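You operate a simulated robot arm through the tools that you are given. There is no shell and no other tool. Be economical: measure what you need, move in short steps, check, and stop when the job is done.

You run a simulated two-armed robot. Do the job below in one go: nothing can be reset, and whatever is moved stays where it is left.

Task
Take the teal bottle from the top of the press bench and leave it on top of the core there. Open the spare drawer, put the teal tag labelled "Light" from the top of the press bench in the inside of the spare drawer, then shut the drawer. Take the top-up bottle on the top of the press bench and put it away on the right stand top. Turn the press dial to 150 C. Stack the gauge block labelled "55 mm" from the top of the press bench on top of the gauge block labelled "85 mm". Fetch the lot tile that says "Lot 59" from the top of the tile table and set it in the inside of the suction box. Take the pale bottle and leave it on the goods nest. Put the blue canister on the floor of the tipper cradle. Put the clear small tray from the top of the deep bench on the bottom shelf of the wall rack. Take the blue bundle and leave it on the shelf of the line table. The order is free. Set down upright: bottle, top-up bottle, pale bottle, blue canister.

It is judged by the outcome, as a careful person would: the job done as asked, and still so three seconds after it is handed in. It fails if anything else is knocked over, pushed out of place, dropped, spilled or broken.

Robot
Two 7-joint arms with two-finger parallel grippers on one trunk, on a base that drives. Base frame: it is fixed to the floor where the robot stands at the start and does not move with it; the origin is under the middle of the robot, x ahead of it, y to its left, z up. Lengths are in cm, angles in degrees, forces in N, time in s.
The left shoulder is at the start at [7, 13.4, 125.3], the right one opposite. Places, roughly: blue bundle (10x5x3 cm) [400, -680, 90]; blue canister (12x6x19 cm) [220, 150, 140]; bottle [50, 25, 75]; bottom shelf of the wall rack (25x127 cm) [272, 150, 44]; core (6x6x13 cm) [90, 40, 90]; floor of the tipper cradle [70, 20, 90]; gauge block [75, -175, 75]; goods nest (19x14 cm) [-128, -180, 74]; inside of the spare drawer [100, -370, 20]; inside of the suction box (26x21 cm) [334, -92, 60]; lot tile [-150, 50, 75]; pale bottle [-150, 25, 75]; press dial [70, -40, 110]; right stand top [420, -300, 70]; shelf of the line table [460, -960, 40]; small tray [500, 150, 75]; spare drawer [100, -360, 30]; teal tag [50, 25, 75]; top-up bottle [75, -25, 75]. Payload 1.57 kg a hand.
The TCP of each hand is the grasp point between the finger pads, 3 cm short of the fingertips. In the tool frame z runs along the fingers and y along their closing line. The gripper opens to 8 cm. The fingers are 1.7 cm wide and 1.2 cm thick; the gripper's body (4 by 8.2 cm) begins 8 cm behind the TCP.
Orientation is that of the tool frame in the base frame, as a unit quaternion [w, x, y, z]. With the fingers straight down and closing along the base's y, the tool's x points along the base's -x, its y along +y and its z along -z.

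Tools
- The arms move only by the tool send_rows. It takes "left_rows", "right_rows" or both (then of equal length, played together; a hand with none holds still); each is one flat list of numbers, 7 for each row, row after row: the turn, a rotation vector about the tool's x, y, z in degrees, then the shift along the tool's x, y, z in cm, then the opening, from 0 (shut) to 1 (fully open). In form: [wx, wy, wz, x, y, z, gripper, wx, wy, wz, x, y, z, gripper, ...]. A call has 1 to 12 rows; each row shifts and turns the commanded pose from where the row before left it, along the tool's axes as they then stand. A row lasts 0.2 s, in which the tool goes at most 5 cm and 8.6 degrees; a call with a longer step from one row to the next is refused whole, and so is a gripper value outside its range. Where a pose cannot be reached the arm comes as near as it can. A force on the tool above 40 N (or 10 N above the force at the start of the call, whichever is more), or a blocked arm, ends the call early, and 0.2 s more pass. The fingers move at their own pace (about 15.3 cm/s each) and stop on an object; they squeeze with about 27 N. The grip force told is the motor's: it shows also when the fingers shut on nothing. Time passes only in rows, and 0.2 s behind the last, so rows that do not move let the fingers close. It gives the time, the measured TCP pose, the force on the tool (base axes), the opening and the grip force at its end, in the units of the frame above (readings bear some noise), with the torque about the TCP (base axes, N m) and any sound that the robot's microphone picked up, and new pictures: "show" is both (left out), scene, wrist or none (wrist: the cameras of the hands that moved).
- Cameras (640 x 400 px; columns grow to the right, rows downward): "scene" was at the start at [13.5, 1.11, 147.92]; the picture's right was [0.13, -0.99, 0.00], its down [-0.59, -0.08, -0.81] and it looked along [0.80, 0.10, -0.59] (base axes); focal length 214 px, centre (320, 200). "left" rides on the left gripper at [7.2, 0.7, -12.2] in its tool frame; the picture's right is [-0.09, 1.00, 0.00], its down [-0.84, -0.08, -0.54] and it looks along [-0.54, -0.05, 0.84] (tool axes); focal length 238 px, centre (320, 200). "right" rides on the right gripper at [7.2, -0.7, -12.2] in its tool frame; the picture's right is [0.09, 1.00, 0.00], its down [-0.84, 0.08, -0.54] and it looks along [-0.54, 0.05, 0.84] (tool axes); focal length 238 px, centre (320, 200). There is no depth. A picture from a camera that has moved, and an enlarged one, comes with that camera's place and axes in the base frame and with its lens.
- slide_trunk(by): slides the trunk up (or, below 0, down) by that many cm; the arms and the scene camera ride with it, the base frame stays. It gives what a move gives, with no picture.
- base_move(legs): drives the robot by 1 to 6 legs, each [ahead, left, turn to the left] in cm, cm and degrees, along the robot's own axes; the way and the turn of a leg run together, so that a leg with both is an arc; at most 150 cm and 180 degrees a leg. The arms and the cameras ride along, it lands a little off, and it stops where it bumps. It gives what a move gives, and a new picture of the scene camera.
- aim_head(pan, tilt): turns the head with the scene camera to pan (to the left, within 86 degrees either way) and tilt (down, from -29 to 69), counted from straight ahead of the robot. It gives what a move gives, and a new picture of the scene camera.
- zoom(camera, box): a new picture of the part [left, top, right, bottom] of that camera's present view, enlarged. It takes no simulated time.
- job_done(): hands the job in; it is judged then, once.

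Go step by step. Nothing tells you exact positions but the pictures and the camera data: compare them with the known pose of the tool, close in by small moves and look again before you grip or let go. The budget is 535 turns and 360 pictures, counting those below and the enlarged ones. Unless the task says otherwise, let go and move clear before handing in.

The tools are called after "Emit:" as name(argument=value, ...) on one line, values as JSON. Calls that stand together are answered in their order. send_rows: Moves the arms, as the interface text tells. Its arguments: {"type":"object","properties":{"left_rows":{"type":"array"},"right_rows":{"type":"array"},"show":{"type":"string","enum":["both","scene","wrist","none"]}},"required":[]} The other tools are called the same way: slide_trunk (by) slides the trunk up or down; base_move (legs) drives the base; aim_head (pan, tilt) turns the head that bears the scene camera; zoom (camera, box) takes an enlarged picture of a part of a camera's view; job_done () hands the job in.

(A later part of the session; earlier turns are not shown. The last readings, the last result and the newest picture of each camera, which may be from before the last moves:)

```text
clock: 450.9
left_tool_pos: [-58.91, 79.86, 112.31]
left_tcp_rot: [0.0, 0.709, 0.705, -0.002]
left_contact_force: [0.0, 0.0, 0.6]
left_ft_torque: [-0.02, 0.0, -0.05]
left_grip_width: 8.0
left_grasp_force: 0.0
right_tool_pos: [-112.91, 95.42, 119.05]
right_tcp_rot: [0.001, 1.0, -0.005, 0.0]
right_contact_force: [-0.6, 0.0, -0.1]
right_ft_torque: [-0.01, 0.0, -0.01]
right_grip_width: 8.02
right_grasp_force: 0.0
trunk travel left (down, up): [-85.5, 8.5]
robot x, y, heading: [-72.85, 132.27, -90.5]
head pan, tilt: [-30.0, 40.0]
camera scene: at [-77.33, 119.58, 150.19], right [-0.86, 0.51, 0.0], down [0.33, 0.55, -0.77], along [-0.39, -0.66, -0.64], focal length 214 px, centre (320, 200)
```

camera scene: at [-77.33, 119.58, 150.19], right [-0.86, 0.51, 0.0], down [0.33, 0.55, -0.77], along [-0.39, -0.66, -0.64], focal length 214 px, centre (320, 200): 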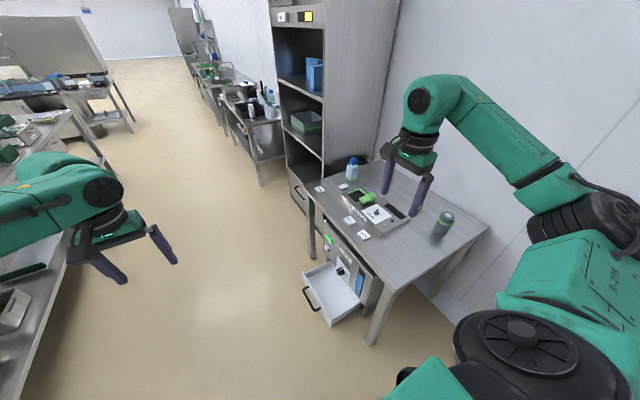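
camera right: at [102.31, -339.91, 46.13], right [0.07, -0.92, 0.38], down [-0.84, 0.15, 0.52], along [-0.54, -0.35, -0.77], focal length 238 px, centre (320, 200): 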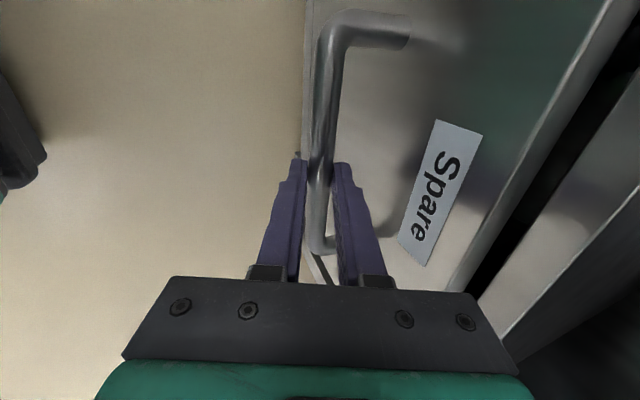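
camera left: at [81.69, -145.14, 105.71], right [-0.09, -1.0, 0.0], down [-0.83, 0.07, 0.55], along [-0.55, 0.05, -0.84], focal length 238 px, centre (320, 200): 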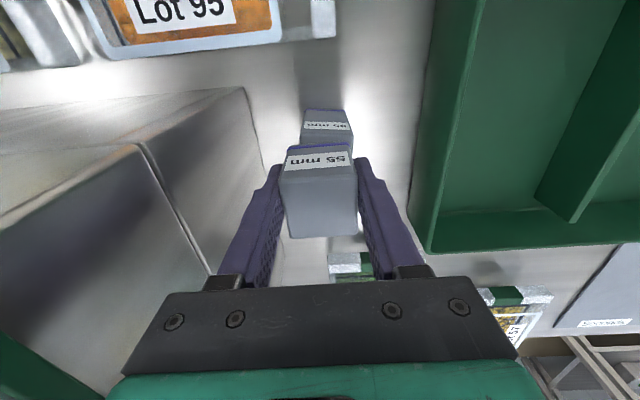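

Bring the right hand in front of its shoulder, extended, so the elbow won't splay toward the wall; then sidestep into place behind the table's end.

Emit:
send_rows(right_rows=[0, 0, 0, 3.8, 1.3, 0, 0.6, 0, 0, 0, 3.8, 1.3, 0, 0.6, 0, 0, 0, 3.8, 1.3, 0, 0.6, 0, 0, 0, 3.8, 1.3, 0, 0.6, 0, 0, 0, 3.8, 1.3, 0, 0.6, 0, 0, 0, 3.8, 1.3, 0, 0.6, 0, 0, 0, 2, 0, 0, 0.6], show="none")

Emit:
base_move(legs=[[0, -40, 0]])

```text
clock: 452.6
left_tool_pos: [-58.68, 79.79, 112.18]
left_tcp_rot: [-0.001, 0.71, 0.705, -0.001]
left_contact_force: [0.5, 0.6, -0.2]
left_ft_torque: [0.03, -0.01, -0.02]
left_grip_width: 8.01
left_grasp_force: 0.0
right_tool_pos: [-87.98, 87.27, 119.15]
right_tcp_rot: [0.001, 1.0, -0.004, 0.0]
right_contact_force: [-0.4, 0.4, -0.3]
right_ft_torque: [0.0, 0.01, 0.02]
right_grip_width: 4.8
right_grasp_force: 0.0
trunk travel left (down, up): [-85.5, 8.5]
robot x, y, heading: [-72.71, 132.09, -90.3]
head pan, tilt: [-30.0, 40.0]
```

```text
clock: 455.1
left_tool_pos: [-98.72, 80.09, 112.25]
left_tcp_rot: [0.0, 0.708, 0.706, -0.002]
left_contact_force: [-0.7, -0.1, -0.9]
left_ft_torque: [-0.03, 0.02, 0.01]
left_grip_width: 8.0
left_grasp_force: 0.1
right_tool_pos: [-127.89, 87.46, 119.12]
right_tcp_rot: [0.001, 1.0, -0.003, -0.001]
right_contact_force: [0.7, 0.1, -0.2]
right_ft_torque: [0.02, 0.02, 0.0]
right_grip_width: 4.82
right_grasp_force: 0.0
trunk travel left (down, up): [-85.5, 8.5]
robot x, y, heading: [-112.77, 132.28, -90.2]
head pan, tilt: [-30.0, 40.0]
camera scene: at [-117.17, 119.73, 150.19], right [-0.86, 0.5, 0.0], down [0.32, 0.56, -0.77], along [-0.39, -0.66, -0.64], focal length 214 px, centre (320, 200)
```

scene: 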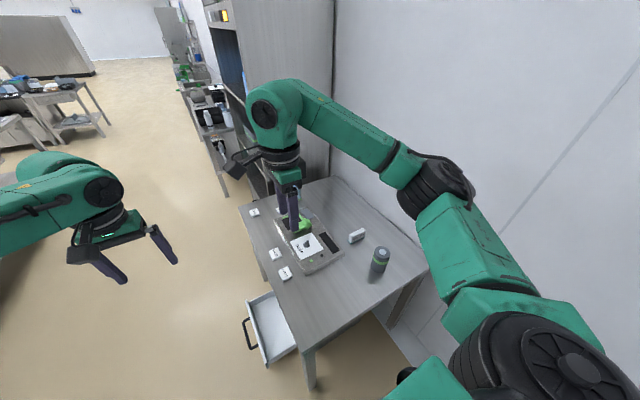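

Emit:
zoom(camera="scene", box=[300, 190, 440, 300])

```text
3.64 times, centred on (370, 245) of scene
camera zoom: at [-117.17, 119.73, 150.19], right [-0.86, 0.5, 0.0], down [0.32, 0.56, -0.77], along [-0.39, -0.66, -0.64], focal length 780 px, centre (138, 36)
```

zoom: 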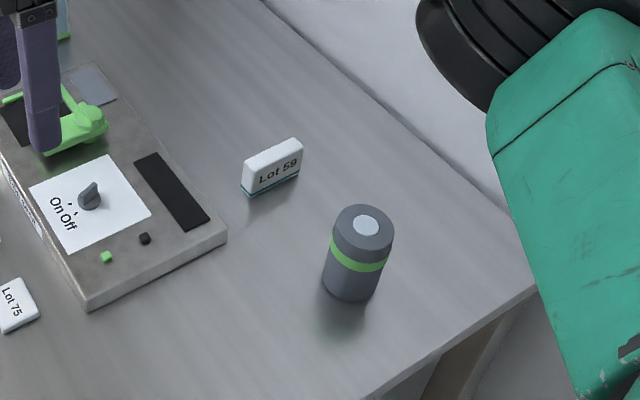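

Tile centre ≈ (-165.4, 71.8). Continue sideways 30 cm, checking the elbow's wall clearance.

Emit:
base_move(legs=[[0, -29, 0]])

Emit:
aim_head(pan=-65, tilt=40)

```text
clock: 457.1
left_tool_pos: [-127.6, 80.14, 112.24]
left_tcp_rot: [-0.001, 0.71, 0.705, -0.003]
left_contact_force: [0.3, -0.1, -0.1]
left_ft_torque: [0.01, 0.0, 0.02]
left_grip_width: 8.0
left_grasp_force: 0.1
right_tool_pos: [-156.78, 87.64, 119.08]
right_tcp_rot: [0.001, 1.0, -0.004, 0.0]
right_contact_force: [-0.3, 0.6, 0.1]
right_ft_torque: [0.0, 0.03, 0.01]
right_grip_width: 4.79
right_grasp_force: 0.0
trunk travel left (down, up): [-85.5, 8.5]
robot x, y, heading: [-141.98, 132.6, -90.3]
head pan, tilt: [-30.0, 40.0]
camera scene: at [-146.02, 119.85, 150.2], right [-0.86, 0.5, 0.0], down [0.32, 0.56, -0.77], along [-0.39, -0.66, -0.64], focal length 214 px, centre (320, 200)
```

scene: 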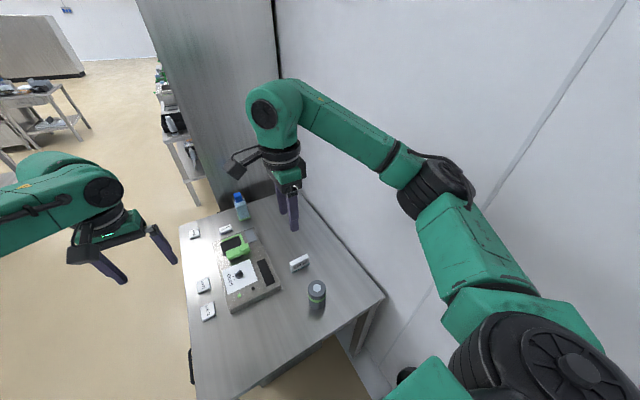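

```text
clock: 458.1
left_tool_pos: [-127.84, 80.17, 112.15]
left_tcp_rot: [0.0, 0.71, 0.705, -0.001]
left_contact_force: [-0.3, 0.7, 0.9]
left_ft_torque: [0.01, 0.0, 0.0]
left_grip_width: 7.98
left_grasp_force: 0.0
right_tool_pos: [-157.06, 87.55, 119.11]
right_tcp_rot: [0.001, 1.0, -0.003, 0.001]
right_contact_force: [-1.0, 0.3, 0.1]
right_ft_torque: [0.02, 0.03, 0.02]
right_grip_width: 4.82
right_grasp_force: 0.1
trunk travel left (down, up): [-85.5, 8.5]
robot x, y, heading: [-141.87, 132.38, -90.1]
head pan, tilt: [-65.0, 40.0]
camera scene: at [-149.7, 123.63, 150.19], right [-0.42, 0.91, 0.0], down [0.58, 0.27, -0.77], along [-0.7, -0.32, -0.64], focal length 214 px, centre (320, 200)
```

scene: 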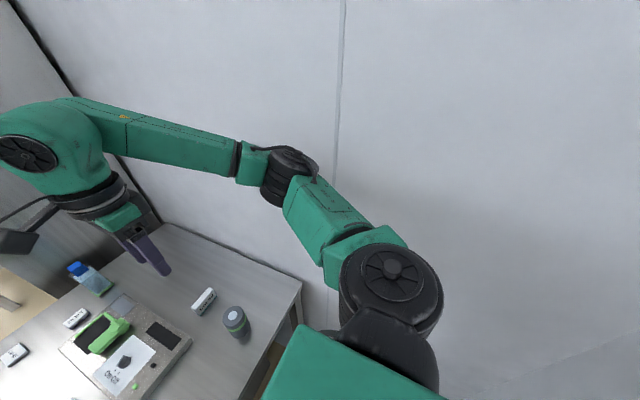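

Emit:
base_move(legs=[[11, 0, 0]])

Emit:
slide_trunk(by=-26)

Emit:
send_rows(right_rows=[0, 0, 0, -2.8, 1.6, 0, 0.6, 0, 0, 0, -2.8, 1.6, 0, 0.6, 0, 0, 0, -2.7, 1.6, 0, 0.6])

```text
clock: 459.2
left_tool_pos: [-127.81, 69.38, 112.47]
left_tcp_rot: [0.001, 0.709, 0.705, -0.002]
left_contact_force: [0.9, 1.0, -0.7]
left_ft_torque: [-0.05, -0.05, -0.02]
left_grip_width: 7.99
left_grasp_force: 0.1
right_tool_pos: [-157.12, 76.97, 119.23]
right_tcp_rot: [0.004, 1.0, -0.002, 0.001]
right_contact_force: [-0.4, 1.1, 0.4]
right_ft_torque: [-0.03, -0.01, 0.01]
right_grip_width: 4.78
right_grasp_force: 0.1
trunk travel left (down, up): [-85.5, 8.5]
robot x, y, heading: [-142.02, 121.32, -90.1]
head pan, tilt: [-65.0, 40.0]
camera scene: at [-149.76, 113.1, 150.22], right [-0.42, 0.91, 0.0], down [0.58, 0.27, -0.77], along [-0.7, -0.32, -0.64], focal length 214 px, centre (320, 200)
```

scene: 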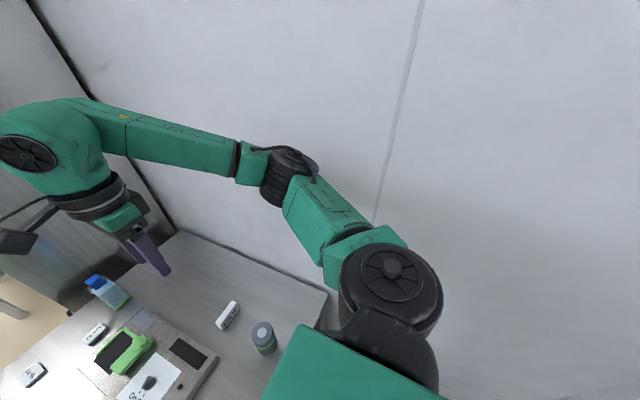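

```text
clock: 461.9
left_tool_pos: [-127.77, 69.17, 86.34]
left_tcp_rot: [0.0, 0.709, 0.705, 0.0]
left_contact_force: [0.2, 0.5, 0.1]
left_ft_torque: [-0.02, -0.01, -0.04]
left_grip_width: 7.99
left_grasp_force: 0.0
right_tool_pos: [-157.0, 76.68, 93.25]
right_tcp_rot: [0.001, 1.0, -0.002, 0.001]
right_contact_force: [0.9, 0.3, -0.4]
right_ft_torque: [-0.02, 0.02, 0.03]
right_grip_width: 4.8
right_grasp_force: 0.1
trunk travel left (down, up): [-59.5, 34.5]
robot x, y, heading: [-141.73, 121.25, -90.3]
head pan, tilt: [-65.0, 40.0]
```

```text
clock: 462.7
left_tool_pos: [-127.84, 69.2, 86.16]
left_tcp_rot: [0.001, 0.709, 0.705, -0.001]
left_contact_force: [0.4, -0.4, 0.1]
left_ft_torque: [-0.01, -0.01, 0.01]
left_grip_width: 7.98
left_grasp_force: 0.1
right_tool_pos: [-165.41, 71.83, 93.11]
right_tcp_rot: [0.0, 1.0, -0.003, 0.001]
right_contact_force: [-0.4, 1.0, -0.1]
right_ft_torque: [0.04, -0.03, -0.02]
right_grip_width: 4.81
right_grasp_force: 0.1
trunk travel left (down, up): [-59.5, 34.5]
robot x, y, heading: [-141.75, 120.94, -89.9]
head pan, tilt: [-65.0, 40.0]
camera scene: at [-149.83, 112.63, 124.18], right [-0.42, 0.91, 0.0], down [0.58, 0.27, -0.77], along [-0.7, -0.32, -0.64], focal length 214 px, centre (320, 200)
camera right: at [-158.32, 72.5, 105.27], right [0.09, -1.0, 0.0], down [-0.84, -0.07, 0.54], along [-0.54, -0.05, -0.84], focal length 238 px, centre (320, 200)
```

scene: 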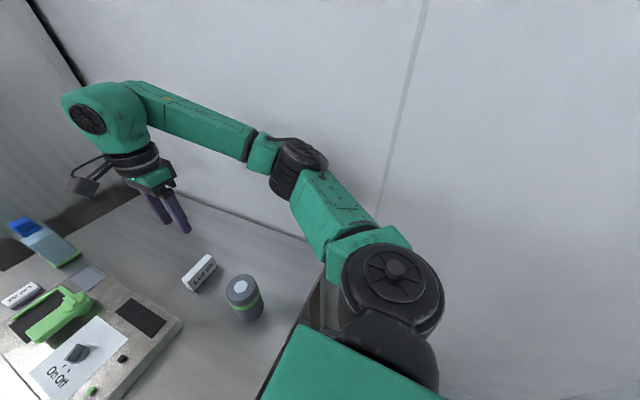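
right: 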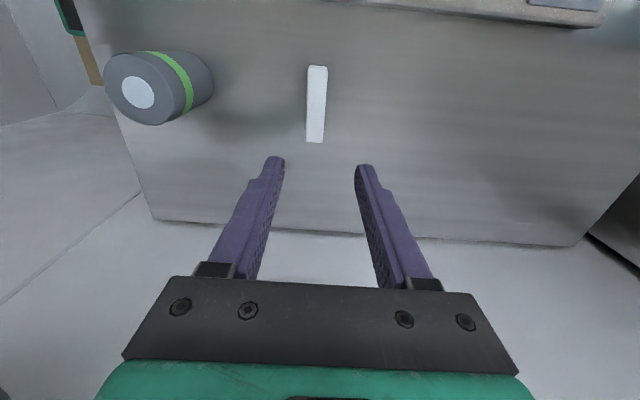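

Emit:
send_rows(right_rows=[0, 0, 0, 1.7, -0.5, 3, 0.6, 0, 0, 0, 0, 0, 4, 0.6, 0, 0, 0, 0, 0, 4, 0.6], show="wrist")

```text
clock: 463.5
left_tool_pos: [-127.95, 69.14, 86.18]
left_tcp_rot: [-0.001, 0.709, 0.706, -0.001]
left_contact_force: [-0.5, 0.2, 0.8]
left_ft_torque: [-0.01, 0.01, 0.01]
left_grip_width: 7.99
left_grasp_force: 0.0
right_tool_pos: [-163.68, 72.26, 82.11]
right_tcp_rot: [0.002, 1.0, -0.003, 0.0]
right_contact_force: [-0.4, 1.0, -0.4]
right_ft_torque: [0.01, 0.01, 0.02]
right_grip_width: 4.8
right_grasp_force: 0.0
trunk travel left (down, up): [-59.5, 34.5]
robot x, y, heading: [-141.65, 121.09, -90.1]
head pan, tilt: [-65.0, 40.0]
camera right: at [-156.53, 72.96, 94.32], right [0.09, -1.0, 0.0], down [-0.84, -0.07, 0.54], along [-0.54, -0.05, -0.84], focal length 238 px, centre (320, 200)
```

right: 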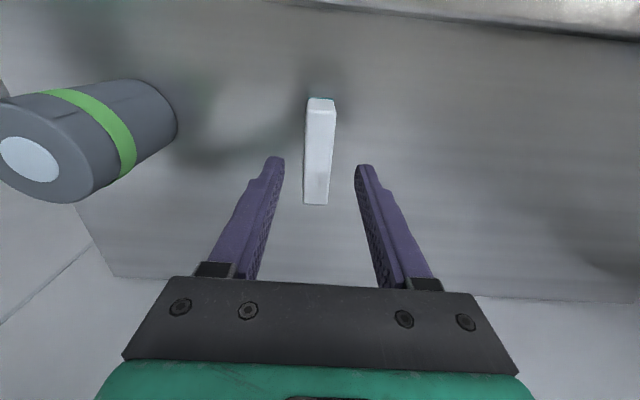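

Aligned. Descend and grip.

Emit:
send_rows(right_rows=[0, 0, 0, 0, 0, 3, 0.6, 0, 0, 0, 0, 0, 3, 0.6, 0, 0, 0, 0, 0, 1.2, 0.6, 0, 0, 0, 0, 0, 0, 0, 0, 0, 0, 0, 0, 0, 0, 0, 0, 0, 0, 0, 0, 0], show="wrist")

```text
clock: 464.9
left_tool_pos: [-127.66, 69.3, 86.24]
left_tcp_rot: [0.0, 0.709, 0.706, -0.002]
left_contact_force: [-0.5, 0.7, 0.1]
left_ft_torque: [-0.02, -0.02, 0.0]
left_grip_width: 8.0
left_grasp_force: 0.0
right_tool_pos: [-163.64, 72.3, 74.94]
right_tcp_rot: [0.002, 1.0, -0.003, 0.002]
right_contact_force: [0.9, 0.3, 2.1]
right_ft_torque: [0.08, -0.02, 0.0]
right_grip_width: 2.09
right_grasp_force: 26.6
trunk travel left (down, up): [-59.5, 34.5]
robot x, y, heading: [-141.98, 121.02, -90.2]
head pan, tilt: [-65.0, 40.0]
camera right: at [-156.48, 72.98, 87.17], right [0.09, -1.0, 0.0], down [-0.84, -0.07, 0.54], along [-0.54, -0.05, -0.84], focal length 238 px, centre (320, 200)
```

right: 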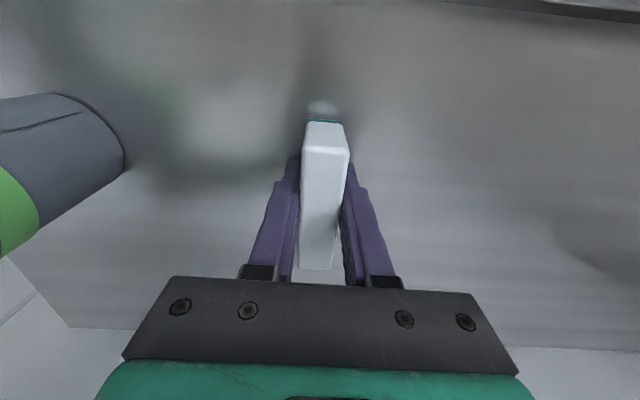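

Tile gripped. I'll lift it and retrace out of the corner into open floor.

Emit:
slide_trunk(by=25)

Emit:
base_move(legs=[[-10, 0, 0], [0, 80, 0], [40, 0, 0], [0, 0, -89.5]])

```text
clock: 467.5
left_tool_pos: [-127.8, 69.13, 111.24]
left_tcp_rot: [0.001, 0.709, 0.705, -0.002]
left_contact_force: [-0.5, 0.1, 0.2]
left_ft_torque: [0.0, -0.02, -0.03]
left_grip_width: 7.96
left_grasp_force: 0.0
right_tool_pos: [-163.53, 72.27, 100.03]
right_tcp_rot: [0.001, 1.0, -0.002, -0.001]
right_contact_force: [-0.3, 0.5, -0.4]
right_ft_torque: [0.0, 0.02, 0.0]
right_grip_width: 2.13
right_grasp_force: 27.5
trunk travel left (down, up): [-84.5, 9.5]
robot x, y, heading: [-141.71, 121.35, -90.2]
head pan, tilt: [-65.0, 40.0]
```

```text
clock: 478.4
left_tool_pos: [-114.86, 76.24, 111.22]
left_tcp_rot: [-0.001, 1.0, -0.003, -0.001]
left_contact_force: [-0.2, -0.6, -0.3]
left_ft_torque: [-0.03, 0.0, 0.03]
left_grip_width: 7.99
left_grasp_force: 0.1
right_tool_pos: [-111.73, 112.25, 99.99]
right_tcp_rot: [-0.002, -0.706, 0.709, 0.0]
right_contact_force: [-1.0, -0.9, 0.2]
right_ft_torque: [-0.01, -0.02, 0.0]
right_grip_width: 2.11
right_grasp_force: 27.2
trunk travel left (down, up): [-84.5, 9.5]
robot x, y, heading: [-62.71, 90.51, 179.8]
head pan, tilt: [-65.0, 40.0]
camera scene: at [-71.59, 98.12, 149.19], right [0.91, 0.42, 0.0], down [0.27, -0.58, -0.77], along [-0.32, 0.7, -0.64], focal length 214 px, centre (320, 200)
```

scene: 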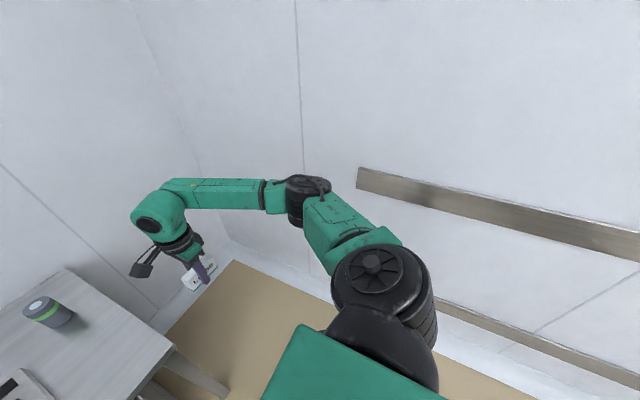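

Next I'll set the tile temporarily at the table's front-right corner and take it again with the left hand, freeing the right for the bottle. Unroll the right hand first.

Emit:
send_rows(right_rows=[0, 0, -8.5, 0, 0, 0, 0, 0, 0, -8.5, 0, 0, 0, 0, 0, 0, -8.5, 0, 0, 0, 0, 0, 0, -8.5, 0, 0, 0, 0, 0, 0, -8.5, 0, 0, 0, 0, 0, 0, -8.5, 0, 0, 0, 0, 0, 0, -8.5, 0, 0, 0, 0, 0, 0, -8.5, 0, 0, 0, 0, 0, 0, -8.5, 0, 0, 0, 0, 0, 0, -8.5, 0, 0, 0, 0, 0, 0, -5, 0, 0, 0, 0], show="none")

Emit:
send_rows(right_rows=[0, 0, 0, 3, 3, 0, 0, 0, 0, 0, 2, 4, 0, 0, 0, 0, 0, 2, 4, 0, 0, 0, 0, 0, 2, 4, 0, 0], show="none")

Emit:
base_move(legs=[[0, -15.5, 0], [26, 0, 0]])

Emit:
aim_head(pan=10, tilt=50)

```text
clock: 480.8
left_tool_pos: [-114.82, 76.4, 111.15]
left_tcp_rot: [-0.001, 1.0, -0.002, 0.0]
left_contact_force: [-0.1, -0.2, 0.3]
left_ft_torque: [-0.01, -0.01, 0.01]
left_grip_width: 8.0
left_grasp_force: 0.1
right_tool_pos: [-111.78, 112.1, 99.88]
right_tcp_rot: [0.001, 1.0, -0.002, -0.001]
right_contact_force: [-1.4, 0.1, -0.1]
right_ft_torque: [0.01, 0.0, 0.02]
right_grip_width: 2.12
right_grasp_force: 26.7
trunk travel left (down, up): [-84.5, 9.5]
robot x, y, heading: [-62.66, 90.51, 179.8]
head pan, tilt: [-65.0, 40.0]
```

```text
clock: 481.8
left_tool_pos: [-114.88, 76.16, 111.25]
left_tcp_rot: [-0.002, 1.0, -0.003, -0.001]
left_contact_force: [0.0, 0.1, -1.4]
left_ft_torque: [0.0, 0.03, -0.02]
left_grip_width: 8.01
left_grasp_force: 0.2
right_tool_pos: [-102.85, 96.89, 100.13]
right_tcp_rot: [0.001, 1.0, -0.003, -0.001]
right_contact_force: [0.2, -0.2, -0.2]
right_ft_torque: [0.04, -0.02, 0.03]
right_grip_width: 2.14
right_grasp_force: 26.8
trunk travel left (down, up): [-84.5, 9.5]
robot x, y, heading: [-62.78, 90.38, 179.6]
head pan, tilt: [-65.0, 40.0]
```

```text
clock: 484.7
left_tool_pos: [-140.8, 91.86, 111.27]
left_tcp_rot: [-0.001, 1.0, -0.003, -0.002]
left_contact_force: [0.1, -0.9, -0.6]
left_ft_torque: [-0.02, 0.0, 0.03]
left_grip_width: 8.0
left_grasp_force: 0.1
right_tool_pos: [-128.77, 112.7, 100.01]
right_tcp_rot: [0.001, 1.0, -0.003, -0.002]
right_contact_force: [-0.5, -0.4, 0.0]
right_ft_torque: [0.02, 0.0, 0.02]
right_grip_width: 2.13
right_grasp_force: 26.9
trunk travel left (down, up): [-84.5, 9.5]
robot x, y, heading: [-88.92, 105.85, 179.6]
head pan, tilt: [-65.0, 40.0]
camera scene: at [-97.37, 113.73, 149.2], right [0.91, 0.42, 0.0], down [0.27, -0.58, -0.77], along [-0.32, 0.7, -0.64], focal length 214 px, centre (320, 200)
```

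scene: 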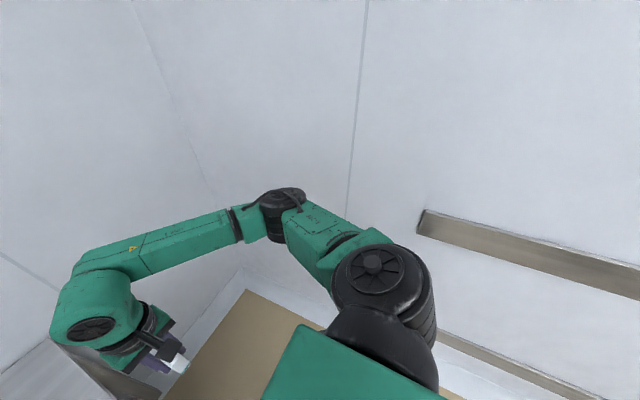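

```text
clock: 486.2
left_tool_pos: [-140.98, 91.85, 111.25]
left_tcp_rot: [-0.001, 1.0, -0.002, -0.001]
left_contact_force: [-0.1, 0.2, 0.6]
left_ft_torque: [-0.01, 0.0, 0.0]
left_grip_width: 7.98
left_grasp_force: 0.0
right_tool_pos: [-128.83, 112.77, 99.91]
right_tcp_rot: [0.001, 1.0, -0.003, 0.0]
right_contact_force: [0.3, 1.2, -0.5]
right_ft_torque: [-0.01, 0.01, -0.07]
right_grip_width: 2.11
right_grasp_force: 26.8
trunk travel left (down, up): [-84.5, 9.5]
robot x, y, heading: [-88.67, 105.83, 179.9]
head pan, tilt: [10.0, 50.0]
camera scene: at [-101.66, 104.66, 147.77], right [-0.17, 0.99, 0.0], down [0.76, 0.13, -0.64], along [-0.63, -0.11, -0.77], focal length 214 px, centre (320, 200)
```

scene: 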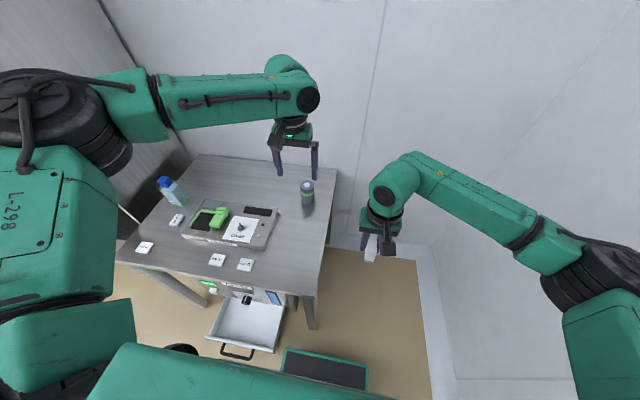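

Emit:
send_rows(left_rows=[0, 0, 0, 3, 3.5, -1.5, 1, 0, 0, 0, 3, 3.5, -1.5, 1, 0, 0, 0, 3, 3.5, -1.5, 1, 0, 0, 0, 3, 3.5, -1.5, 1, 0, 0, 0, 3, 0, -3, 1], right_rows=[0, 0, 0, -1, 0, 0, 0, 0, 0, 0, -1, 4.5, 0, 0, 0, 0, 0, -1, 4.5, 0, 0, 0, 0, 0, 0, 4.5, 0, 0, 0, 0, 0, 0, 4.5, 0, 0], show="none")

Emit:
slide_trunk(by=-20)

Emit:
send_rows(right_rows=[0, 0, 0, 0, 2, 0, 0])

```text
clock: 487.4
left_tool_pos: [-125.66, 77.36, 120.27]
left_tcp_rot: [-0.002, 1.0, -0.003, 0.0]
left_contact_force: [-0.3, -0.4, 0.5]
left_ft_torque: [0.0, 0.01, -0.02]
left_grip_width: 7.99
left_grasp_force: 0.1
right_tool_pos: [-131.83, 94.47, 100.12]
right_tcp_rot: [0.0, 1.0, -0.002, -0.003]
right_contact_force: [0.5, -0.3, -0.5]
right_ft_torque: [0.03, 0.02, -0.02]
right_grip_width: 2.09
right_grasp_force: 27.0
trunk travel left (down, up): [-84.5, 9.5]
robot x, y, heading: [-88.8, 106.13, 179.8]
head pan, tilt: [10.0, 50.0]
```

```text
clock: 489.5
left_tool_pos: [-125.95, 77.78, 100.13]
left_tcp_rot: [-0.001, 1.0, -0.002, -0.001]
left_contact_force: [0.3, -0.1, 0.7]
left_ft_torque: [0.02, 0.03, 0.01]
left_grip_width: 8.0
left_grasp_force: 0.0
right_tool_pos: [-131.9, 94.7, 80.02]
right_tcp_rot: [0.001, 1.0, -0.002, -0.001]
right_contact_force: [0.9, 0.4, -0.3]
right_ft_torque: [0.02, 0.01, 0.04]
right_grip_width: 2.1
right_grasp_force: 27.0
trunk travel left (down, up): [-64.5, 29.5]
robot x, y, heading: [-88.9, 106.11, 179.8]
head pan, tilt: [10.0, 50.0]
```

```text
clock: 489.9
left_tool_pos: [-126.04, 77.45, 100.18]
left_tcp_rot: [-0.002, 1.0, -0.002, -0.001]
left_contact_force: [-0.2, 0.4, -0.2]
left_ft_torque: [-0.01, -0.02, 0.02]
left_grip_width: 8.01
left_grasp_force: 0.0
right_tool_pos: [-132.0, 92.53, 79.97]
right_tcp_rot: [0.0, 1.0, -0.002, -0.002]
right_contact_force: [-0.3, 0.0, 0.1]
right_ft_torque: [0.03, 0.02, 0.01]
right_grip_width: 2.12
right_grasp_force: 27.2
trunk travel left (down, up): [-64.5, 29.5]
robot x, y, heading: [-88.58, 106.01, 180.0]
head pan, tilt: [10.0, 50.0]
camera scene: at [-101.59, 104.48, 127.77], right [-0.17, 0.99, 0.0], down [0.75, 0.13, -0.64], along [-0.63, -0.11, -0.77], focal length 214 px, centre (320, 200)
camera right: at [-124.78, 93.25, 92.14], right [0.09, -1.0, 0.0], down [-0.84, -0.07, 0.54], along [-0.54, -0.05, -0.84], focal length 238 px, centre (320, 200)
```

scene: 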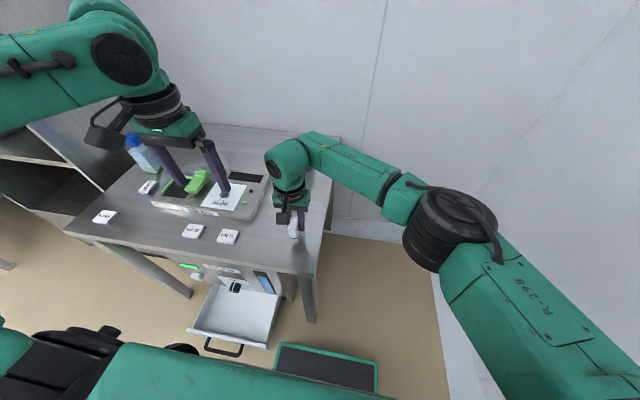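
right: 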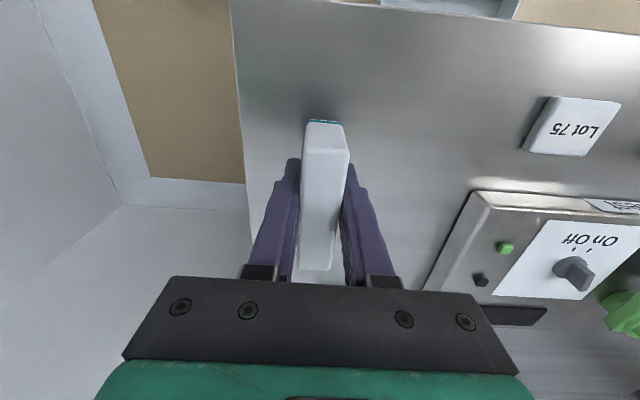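

Emit:
send_rows(right_rows=[0, 0, 0, 0, 0.5, 2, 0, 0, 0, 0, 0, 0, 1.5, 0, 0, 0, 0, 0, 0, 0.7, 0, 0, 0, 0, 0, 0, 0.5, 0, 0, 0, 0, 0, 0, 0.4, 0], show="none")

```text
clock: 491.1
left_tool_pos: [-125.91, 77.7, 100.28]
left_tcp_rot: [-0.001, 1.0, -0.003, -0.001]
left_contact_force: [-0.1, 1.3, 0.6]
left_ft_torque: [-0.03, 0.01, 0.01]
left_grip_width: 8.0
left_grasp_force: 0.2
right_tool_pos: [-131.91, 92.3, 74.99]
right_tcp_rot: [0.002, 1.0, -0.003, -0.002]
right_contact_force: [-0.7, -0.8, 5.7]
right_ft_torque: [0.0, -0.13, 0.01]
right_grip_width: 2.13
right_grasp_force: 27.1
trunk travel left (down, up): [-64.5, 29.5]
robot x, y, heading: [-88.46, 105.96, 179.6]
head pan, tilt: [10.0, 50.0]
```

Tile rests on the table. Open, rise and move the right hand aside, then bring the left hand over the tile.

Emit:
send_rows(right_rows=[0, 0, 0, 0, 0, 0, 0.5, 0, 0, 0, 0, 0, 0, 0.5, 0, 0, 0, 0, 0, -3, 0.5, 0, 0, 0, 0, 0, -4.5, 0.5, 0, 0, 0, 0, 0, -4.5, 0.5, 0, 0, 0, 0, -4, -1, 0.5, 0, 0, 0, 0, -4.5, 0, 0.5, 0, 0, 0, 0, -4.5, 0, 0.5, 0, 0, 0, 0, -4.5, 0, 0.5, 0, 0, 0, 2, -3, 0, 0.5], show="none")

Emit:
send_rows(left_rows=[0, 0, 0, -2, -3.5, 2, 0.6, 0, 0, 0, -2, -3.5, 2, 0.6, 0, 0, 0, -2, -3.5, 2, 0.6, 0, 0, 0, 0, -4, 2, 0.6], show="wrist")

```text
clock: 493.3
left_tool_pos: [-125.82, 77.83, 100.34]
left_tcp_rot: [0.001, 1.0, -0.003, -0.001]
left_contact_force: [-0.1, -0.9, -0.9]
left_ft_torque: [-0.01, -0.01, 0.03]
left_grip_width: 8.02
left_grasp_force: 0.0
right_tool_pos: [-129.81, 112.95, 87.91]
right_tcp_rot: [0.002, 1.0, -0.002, -0.001]
right_contact_force: [0.1, -0.2, -0.1]
right_ft_torque: [-0.02, 0.03, 0.01]
right_grip_width: 3.99
right_grasp_force: 0.1
trunk travel left (down, up): [-64.5, 29.5]
robot x, y, heading: [-88.7, 105.8, 180.0]
head pan, tilt: [10.0, 50.0]
```

```text
clock: 494.3
left_tool_pos: [-131.98, 92.61, 92.15]
left_tcp_rot: [0.001, 1.0, -0.003, -0.001]
left_contact_force: [0.3, -0.6, 0.1]
left_ft_torque: [-0.04, -0.03, 0.02]
left_grip_width: 4.83
left_grasp_force: 0.1
right_tool_pos: [-129.9, 112.95, 87.83]
right_tcp_rot: [0.002, 1.0, -0.003, -0.002]
right_contact_force: [-0.3, 0.5, 0.4]
right_ft_torque: [-0.03, 0.01, -0.02]
right_grip_width: 4.0
right_grasp_force: 0.1
trunk travel left (down, up): [-64.5, 29.5]
robot x, y, heading: [-88.61, 106.25, 179.8]
head pan, tilt: [10.0, 50.0]
camera left: at [-124.83, 91.72, 104.4], right [-0.1, -1.0, 0.0], down [-0.84, 0.08, 0.54], along [-0.54, 0.05, -0.84], focal length 238 px, centre (320, 200)
```

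left: 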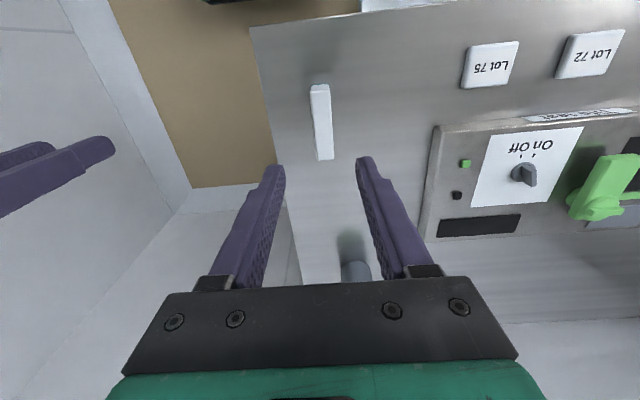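

Emit:
send_rows(left_rows=[0, 0, 0, 0, 0, 4.5, 0.6, 0, 0, 0, 0, 0, 4.5, 0.6, 0, 0, 0, 0, 0, 4.5, 0.6, 0, 0, 0, 0, 0, 2.8, 0.6, 0, 0, 0, 0, 0, 0.8, 0.6, 0, 0, 0, 0, 0, 0, 0, 0, 0, 0, 0, 0, 0, 0, 0, 0, 0, 0, 0, 0, 0], show="wrist")

```text
clock: 496.1
left_tool_pos: [-132.06, 92.18, 75.22]
left_tcp_rot: [-0.001, 1.0, -0.002, 0.0]
left_contact_force: [0.2, -0.5, -0.8]
left_ft_torque: [-0.03, 0.03, 0.0]
left_grip_width: 2.14
left_grasp_force: 26.5
right_tool_pos: [-129.82, 112.78, 87.91]
right_tcp_rot: [0.001, 1.0, -0.003, -0.001]
right_contact_force: [0.6, 0.2, -0.2]
right_ft_torque: [0.01, 0.02, 0.0]
right_grip_width: 3.99
right_grasp_force: 0.1
trunk travel left (down, up): [-64.5, 29.5]
robot x, y, heading: [-88.8, 106.15, 180.0]
head pan, tilt: [10.0, 50.0]
camera left: at [-124.89, 91.5, 87.32], right [-0.1, -1.0, 0.0], down [-0.84, 0.08, 0.54], along [-0.54, 0.05, -0.84], focal length 238 px, centre (320, 200)
```

left: 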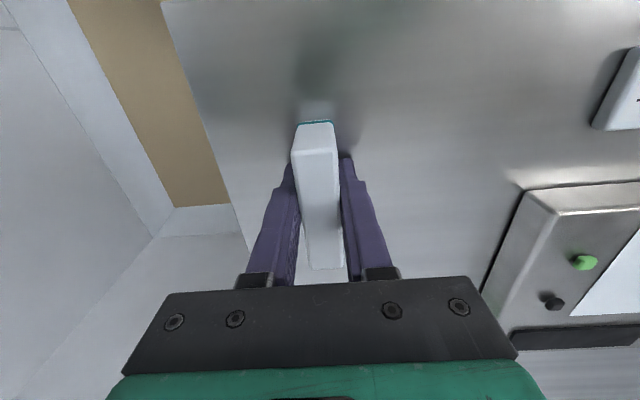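

Tile now in the left hand. Lift, back out, and move across to the bottle's side of the table.

Emit:
slide_trunk(by=28)

Emit:
base_move(legs=[[-27, 0, 0], [0, 90, 0]])

Emit:
zoom(camera="scene", box=[240, 40, 440, 240])

```text
clock: 499.0
left_tool_pos: [-132.12, 92.21, 103.17]
left_tcp_rot: [-0.001, 1.0, -0.002, -0.001]
left_contact_force: [0.2, 0.1, -1.0]
left_ft_torque: [-0.05, 0.01, -0.02]
left_grip_width: 2.13
left_grasp_force: 26.7
right_tool_pos: [-129.9, 112.85, 116.0]
right_tcp_rot: [0.001, 1.0, -0.002, -0.001]
right_contact_force: [0.0, -0.1, -0.5]
right_ft_torque: [-0.05, 0.01, -0.01]
right_grip_width: 4.0
right_grasp_force: 0.0
trunk travel left (down, up): [-92.5, 1.5]
robot x, y, heading: [-88.55, 106.27, 180.2]
head pan, tilt: [10.0, 50.0]
```

```text
clock: 505.2
left_tool_pos: [-105.4, 1.69, 103.18]
left_tcp_rot: [0.0, 1.0, -0.002, -0.001]
left_contact_force: [0.3, -0.1, -0.5]
left_ft_torque: [0.01, 0.02, 0.0]
left_grip_width: 2.1
left_grasp_force: 27.4
right_tool_pos: [-103.43, 22.37, 115.91]
right_tcp_rot: [0.002, 1.0, 0.0, -0.001]
right_contact_force: [-0.4, -0.9, 0.6]
right_ft_torque: [0.01, 0.01, -0.01]
right_grip_width: 3.98
right_grasp_force: 0.1
trunk travel left (down, up): [-92.5, 1.5]
robot x, y, heading: [-62.49, 15.87, -179.8]
head pan, tilt: [10.0, 50.0]
camera scene: at [-75.11, 14.37, 155.77], right [-0.17, 0.98, 0.0], down [0.75, 0.13, -0.64], along [-0.63, -0.11, -0.77], focal length 214 px, centre (320, 200)
```

scene: 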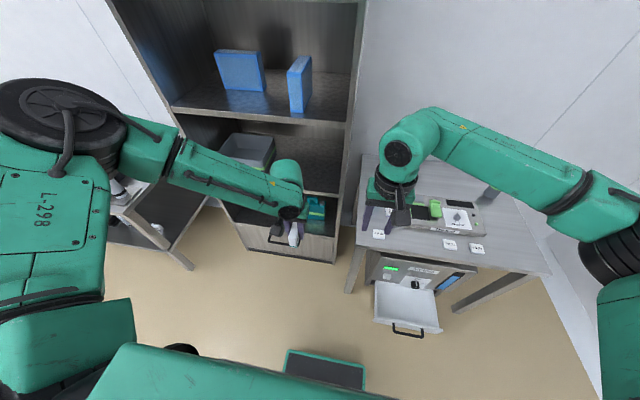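

```text
2.00 times, centred on (340, 140) of scene
camera zoom: at [-75.11, 14.37, 155.77], right [-0.17, 0.98, 0.0], down [0.75, 0.13, -0.64], along [-0.63, -0.11, -0.77], focal length 429 px, centre (280, 320)
```

zoom: 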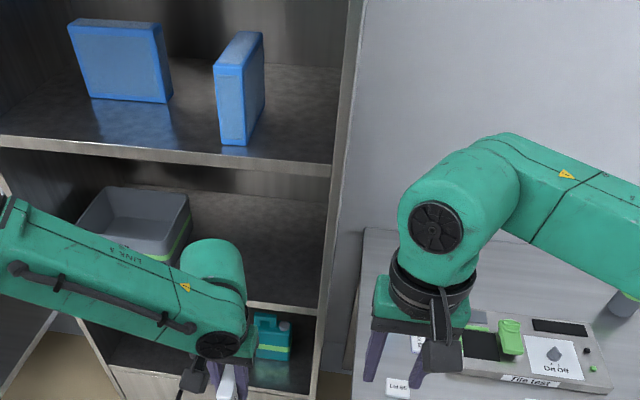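

Retract the left hand, pitch the right hand 35° forward for extra reach, and look at the bottle with the right wrist camera.

Emit:
send_rows(left_rows=[0, 0, 0, 3.5, 0, -1, 0, 0, 0, 0, 3.5, 0, -1, 0, 0, 0, 0, 3.5, 0, -1, 0, 0, 0, 0, 3.5, 0, -1, 0, 0, 0, 0, 0, 0, 0, 0], right_rows=[0, -7, 0, 0, 0, 0, 1, 0, -7, 0, 0, 0, 0, 1, 0, -7, 0, 0, 0, 0, 1, 0, -7, 0, 0, 0, 0, 1, 0, -7, 0, 0, 0, 0, 1], show="none")

Emit:
base_move(legs=[[22, -2, 0]])

Emit:
slide_trunk(by=-22)

Emit:
send_rows(right_rows=[0, 0, 0, 0, -3, 0, 1])

```text
clock: 506.4
left_tool_pos: [-94.88, 1.72, 106.2]
left_tcp_rot: [-0.001, 1.0, -0.001, -0.001]
left_contact_force: [-0.5, -0.4, -0.6]
left_ft_torque: [-0.03, 0.01, 0.0]
left_grip_width: 2.1
left_grasp_force: 27.3
left hand out of reach, approached as far as the arm can: row 4
right_tool_pos: [-103.34, 22.3, 116.09]
right_tcp_rot: [0.001, 0.953, -0.001, -0.303]
right_contact_force: [0.1, -0.3, -1.4]
right_ft_torque: [0.01, 0.01, 0.0]
right_grip_width: 8.01
right_grasp_force: 0.1
trunk travel left (down, up): [-92.5, 1.5]
robot x, y, heading: [-62.32, 15.63, -180.1]
head pan, tilt: [10.0, 50.0]
```

```text
clock: 508.1
left_tool_pos: [-116.67, 3.62, 106.42]
left_tcp_rot: [-0.002, 1.0, -0.001, -0.003]
left_contact_force: [0.7, 0.5, -0.8]
left_ft_torque: [-0.02, 0.02, -0.01]
left_grip_width: 2.12
left_grasp_force: 27.2
right_tool_pos: [-124.98, 24.13, 116.01]
right_tcp_rot: [0.0, 0.953, -0.001, -0.302]
right_contact_force: [0.8, 0.0, 0.3]
right_ft_torque: [0.0, 0.01, 0.01]
right_grip_width: 7.99
right_grasp_force: 0.1
trunk travel left (down, up): [-92.5, 1.5]
robot x, y, heading: [-84.54, 17.71, -180.0]
head pan, tilt: [10.0, 50.0]
camera scene: at [-96.64, 16.16, 155.81], right [-0.17, 0.98, 0.0], down [0.75, 0.13, -0.65], along [-0.64, -0.11, -0.76], focal length 214 px, centre (320, 200)
```

scene: 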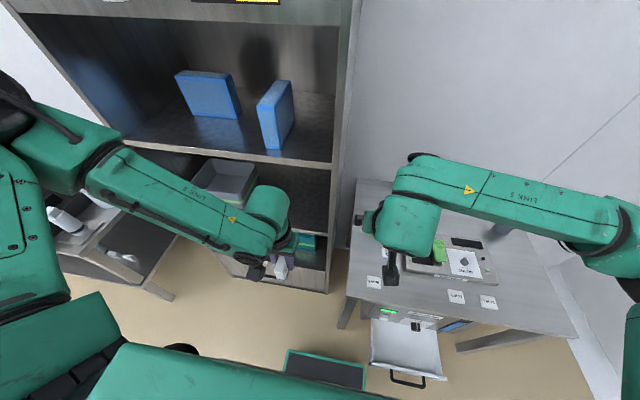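

```text
clock: 510.4
left_tool_pos: [-116.93, 3.78, 84.15]
left_tcp_rot: [-0.001, 1.0, -0.001, -0.001]
left_contact_force: [1.1, 0.1, -0.1]
left_ft_torque: [0.01, 0.0, 0.0]
left_grip_width: 2.12
left_grasp_force: 26.8
right_tool_pos: [-125.32, 24.13, 93.92]
right_tcp_rot: [0.002, 0.953, 0.0, -0.301]
right_contact_force: [0.4, -0.4, 0.1]
right_ft_torque: [-0.01, -0.01, 0.0]
right_grip_width: 7.98
right_grasp_force: 0.2
trunk travel left (down, up): [-70.5, 23.5]
robot x, y, heading: [-84.29, 17.9, -180.0]
head pan, tilt: [10.0, 50.0]
```

```text
clock: 510.8
left_tool_pos: [-116.89, 3.85, 84.21]
left_tcp_rot: [-0.001, 1.0, -0.001, -0.001]
left_contact_force: [-0.3, -0.1, -0.4]
left_ft_torque: [-0.04, 0.02, -0.01]
left_grip_width: 2.14
left_grasp_force: 27.4
right_tool_pos: [-125.3, 27.34, 93.99]
right_tcp_rot: [0.002, 0.953, 0.0, -0.302]
right_contact_force: [-0.4, -0.4, 0.4]
right_ft_torque: [-0.02, 0.04, 0.03]
right_grip_width: 7.98
right_grasp_force: 0.1
trunk travel left (down, up): [-70.5, 23.5]
robot x, y, heading: [-84.64, 17.54, -179.8]
head pan, tilt: [10.0, 50.0]
camera scene: at [-97.02, 16.46, 133.79], right [-0.17, 0.98, 0.0], down [0.75, 0.13, -0.64], along [-0.63, -0.11, -0.77], focal length 214 px, centre (320, 200)
camera right: at [-112.46, 28.06, 99.77], right [0.08, -1.0, -0.05], down [-0.37, -0.07, 0.93], along [-0.93, -0.05, -0.38], focal length 238 px, centre (320, 200)
```

scene: 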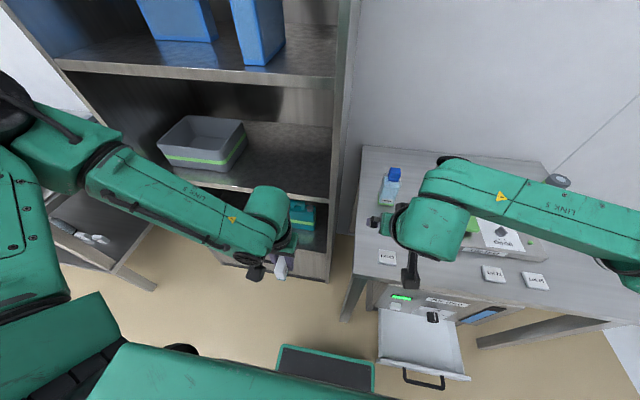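
right: 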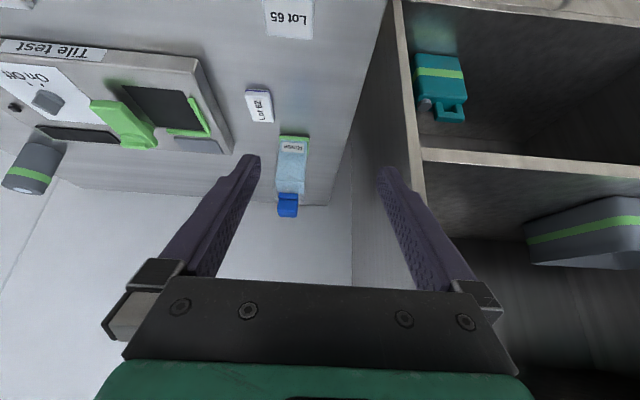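

Bottle centre ≈ (-155, 31.5), cap top ≈ 85. Move in and approach it horizontally with the pitched hand.

Emit:
base_move(legs=[[12, 0, 0]])

Emit:
slide_trunk(by=-14)

Emit:
send_rows(right_rows=[0, 0, 0, 0, -4, 0, 1, 0, 0, 0, -3, 0, 2, 1], show="wrist")

```text
clock: 512.1
left_tool_pos: [-128.79, 3.66, 84.29]
left_tcp_rot: [-0.001, 1.0, -0.001, -0.001]
left_contact_force: [-0.2, 0.8, -0.8]
left_ft_torque: [-0.01, -0.02, -0.04]
left_grip_width: 2.12
left_grasp_force: 27.2
right_tool_pos: [-137.29, 27.2, 94.05]
right_tcp_rot: [0.001, 0.953, -0.001, -0.302]
right_contact_force: [-0.9, 0.6, 0.2]
right_ft_torque: [-0.03, -0.01, 0.01]
right_grip_width: 8.0
right_grasp_force: 0.1
trunk travel left (down, up): [-70.5, 23.5]
robot x, y, heading: [-96.43, 17.77, -179.9]
head pan, tilt: [10.0, 50.0]
camera scene: at [-109.01, 16.19, 133.78], right [-0.18, 0.98, 0.0], down [0.75, 0.13, -0.64], along [-0.63, -0.11, -0.77], focal length 214 px, centre (320, 200)
```

scene: 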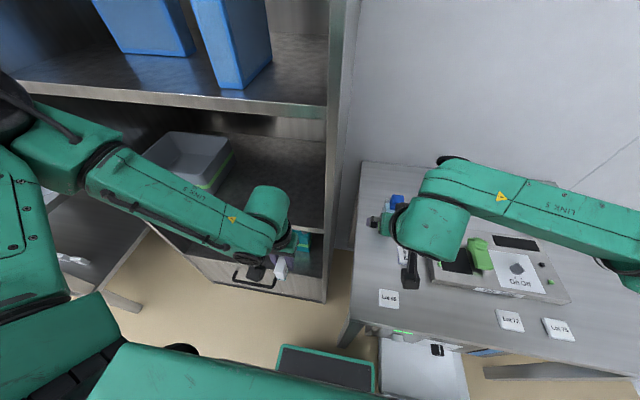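

```text
clock: 513.7
left_tool_pos: [-128.98, 3.68, 70.14]
left_tcp_rot: [-0.002, 1.0, 0.0, -0.002]
left_contact_force: [-0.2, 0.0, -1.0]
left_ft_torque: [0.02, -0.01, 0.0]
left_grip_width: 2.14
left_grasp_force: 26.8
right_tool_pos: [-137.48, 27.19, 79.99]
right_tcp_rot: [0.001, 0.953, -0.001, -0.302]
right_contact_force: [0.5, -0.2, -0.8]
right_ft_torque: [0.0, -0.03, 0.04]
right_grip_width: 8.03
right_grasp_force: 0.2
trunk travel left (down, up): [-56.5, 37.5]
robot x, y, heading: [-96.57, 17.94, -179.7]
head pan, tilt: [10.0, 50.0]
```

```text
clock: 514.3
left_tool_pos: [-128.95, 3.53, 69.96]
left_tcp_rot: [0.0, 1.0, -0.001, 0.001]
left_contact_force: [-1.2, -0.4, -1.4]
left_ft_torque: [-0.01, 0.0, 0.0]
left_grip_width: 2.13
left_grasp_force: 26.5
right_tool_pos: [-141.26, 30.98, 79.92]
right_tcp_rot: [0.0, 0.954, 0.0, -0.301]
right_contact_force: [-1.1, -0.3, -0.2]
right_ft_torque: [0.02, -0.02, 0.02]
right_grip_width: 8.0
right_grasp_force: 0.1
trunk travel left (down, up): [-56.5, 37.5]
robot x, y, heading: [-96.01, 17.3, -180.2]
head pan, tilt: [10.0, 50.0]
camera right: at [-128.37, 31.72, 85.74], right [0.08, -1.0, -0.05], down [-0.37, -0.08, 0.92], along [-0.92, -0.05, -0.38], focal length 238 px, centre (320, 200)
```

right: 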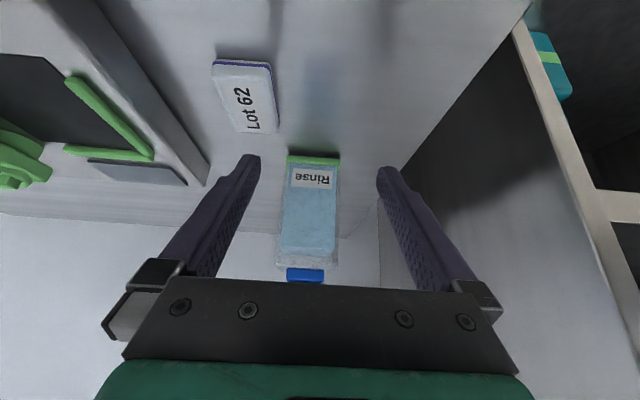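

Emit:
send_rows(right_rows=[0, 0, 0, -2.8, -0.4, 1.97, 1, 0, 0, 0, -2.8, 0, 1.97, 1, 0, 0, 0, -2.8, 0, 1.97, 1], show="wrist")

```text
clock: 515.1
left_tool_pos: [-128.95, 3.77, 70.05]
left_tcp_rot: [-0.001, 1.0, -0.001, 0.0]
left_contact_force: [-1.4, 0.2, 0.5]
left_ft_torque: [-0.03, -0.01, -0.02]
left_grip_width: 2.13
left_grasp_force: 26.9
right_tool_pos: [-151.41, 31.54, 79.84]
right_tcp_rot: [0.001, 0.953, 0.0, -0.301]
right_contact_force: [0.2, 0.6, 0.1]
right_ft_torque: [0.01, -0.04, -0.01]
right_grip_width: 8.0
right_grasp_force: 0.0
trunk travel left (down, up): [-56.5, 37.5]
robot x, y, heading: [-96.48, 17.86, -179.7]
head pan, tilt: [10.0, 50.0]
camera right: at [-138.56, 32.33, 85.78], right [0.07, -1.0, -0.05], down [-0.37, -0.08, 0.92], along [-0.92, -0.05, -0.38], focal length 238 px, centre (320, 200)
```

right: 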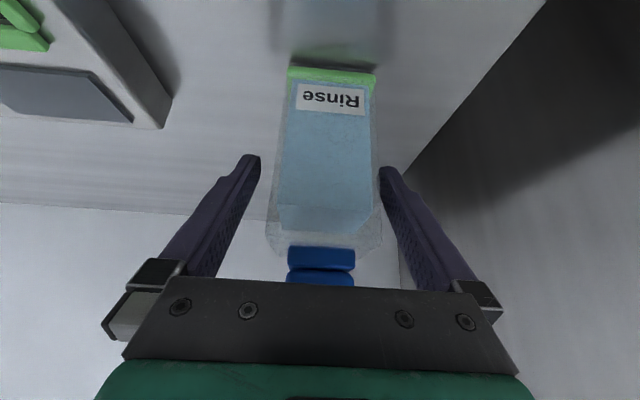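

Emit:
send_rows(right_rows=[0, 0, 0, -1.1, 0.1, 0.75, 1, 0, 0, 0, -1.1, 0, 0.75, 1, 0, 0, 0, 0, 0, 0, 0, 0, 0, 0, 0, 0, 0, 0, 0, 0, 0, 0, 0, 0, 0], show="wrist")

```text
clock: 516.3
left_tool_pos: [-128.98, 3.67, 70.23]
left_tcp_rot: [-0.001, 1.0, -0.001, 0.001]
left_contact_force: [1.1, 0.1, 0.1]
left_ft_torque: [0.01, 0.01, 0.01]
left_grip_width: 2.1
left_grasp_force: 26.7
right_tool_pos: [-154.01, 31.61, 80.1]
right_tcp_rot: [0.001, 0.953, 0.0, -0.302]
right_contact_force: [-0.9, -0.8, 0.2]
right_ft_torque: [0.05, -0.01, 0.01]
right_grip_width: 5.58
right_grasp_force: 27.3
trunk travel left (down, up): [-56.5, 37.5]
robot x, y, heading: [-96.3, 17.63, -180.0]
head pan, tilt: [10.0, 50.0]
camera right: at [-141.11, 32.18, 85.85], right [0.08, -1.0, -0.05], down [-0.37, -0.08, 0.92], along [-0.92, -0.05, -0.38], focal length 238 px, centre (320, 200)
```

right: 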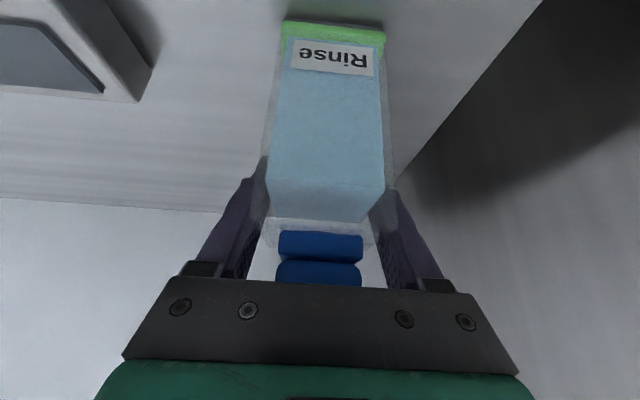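

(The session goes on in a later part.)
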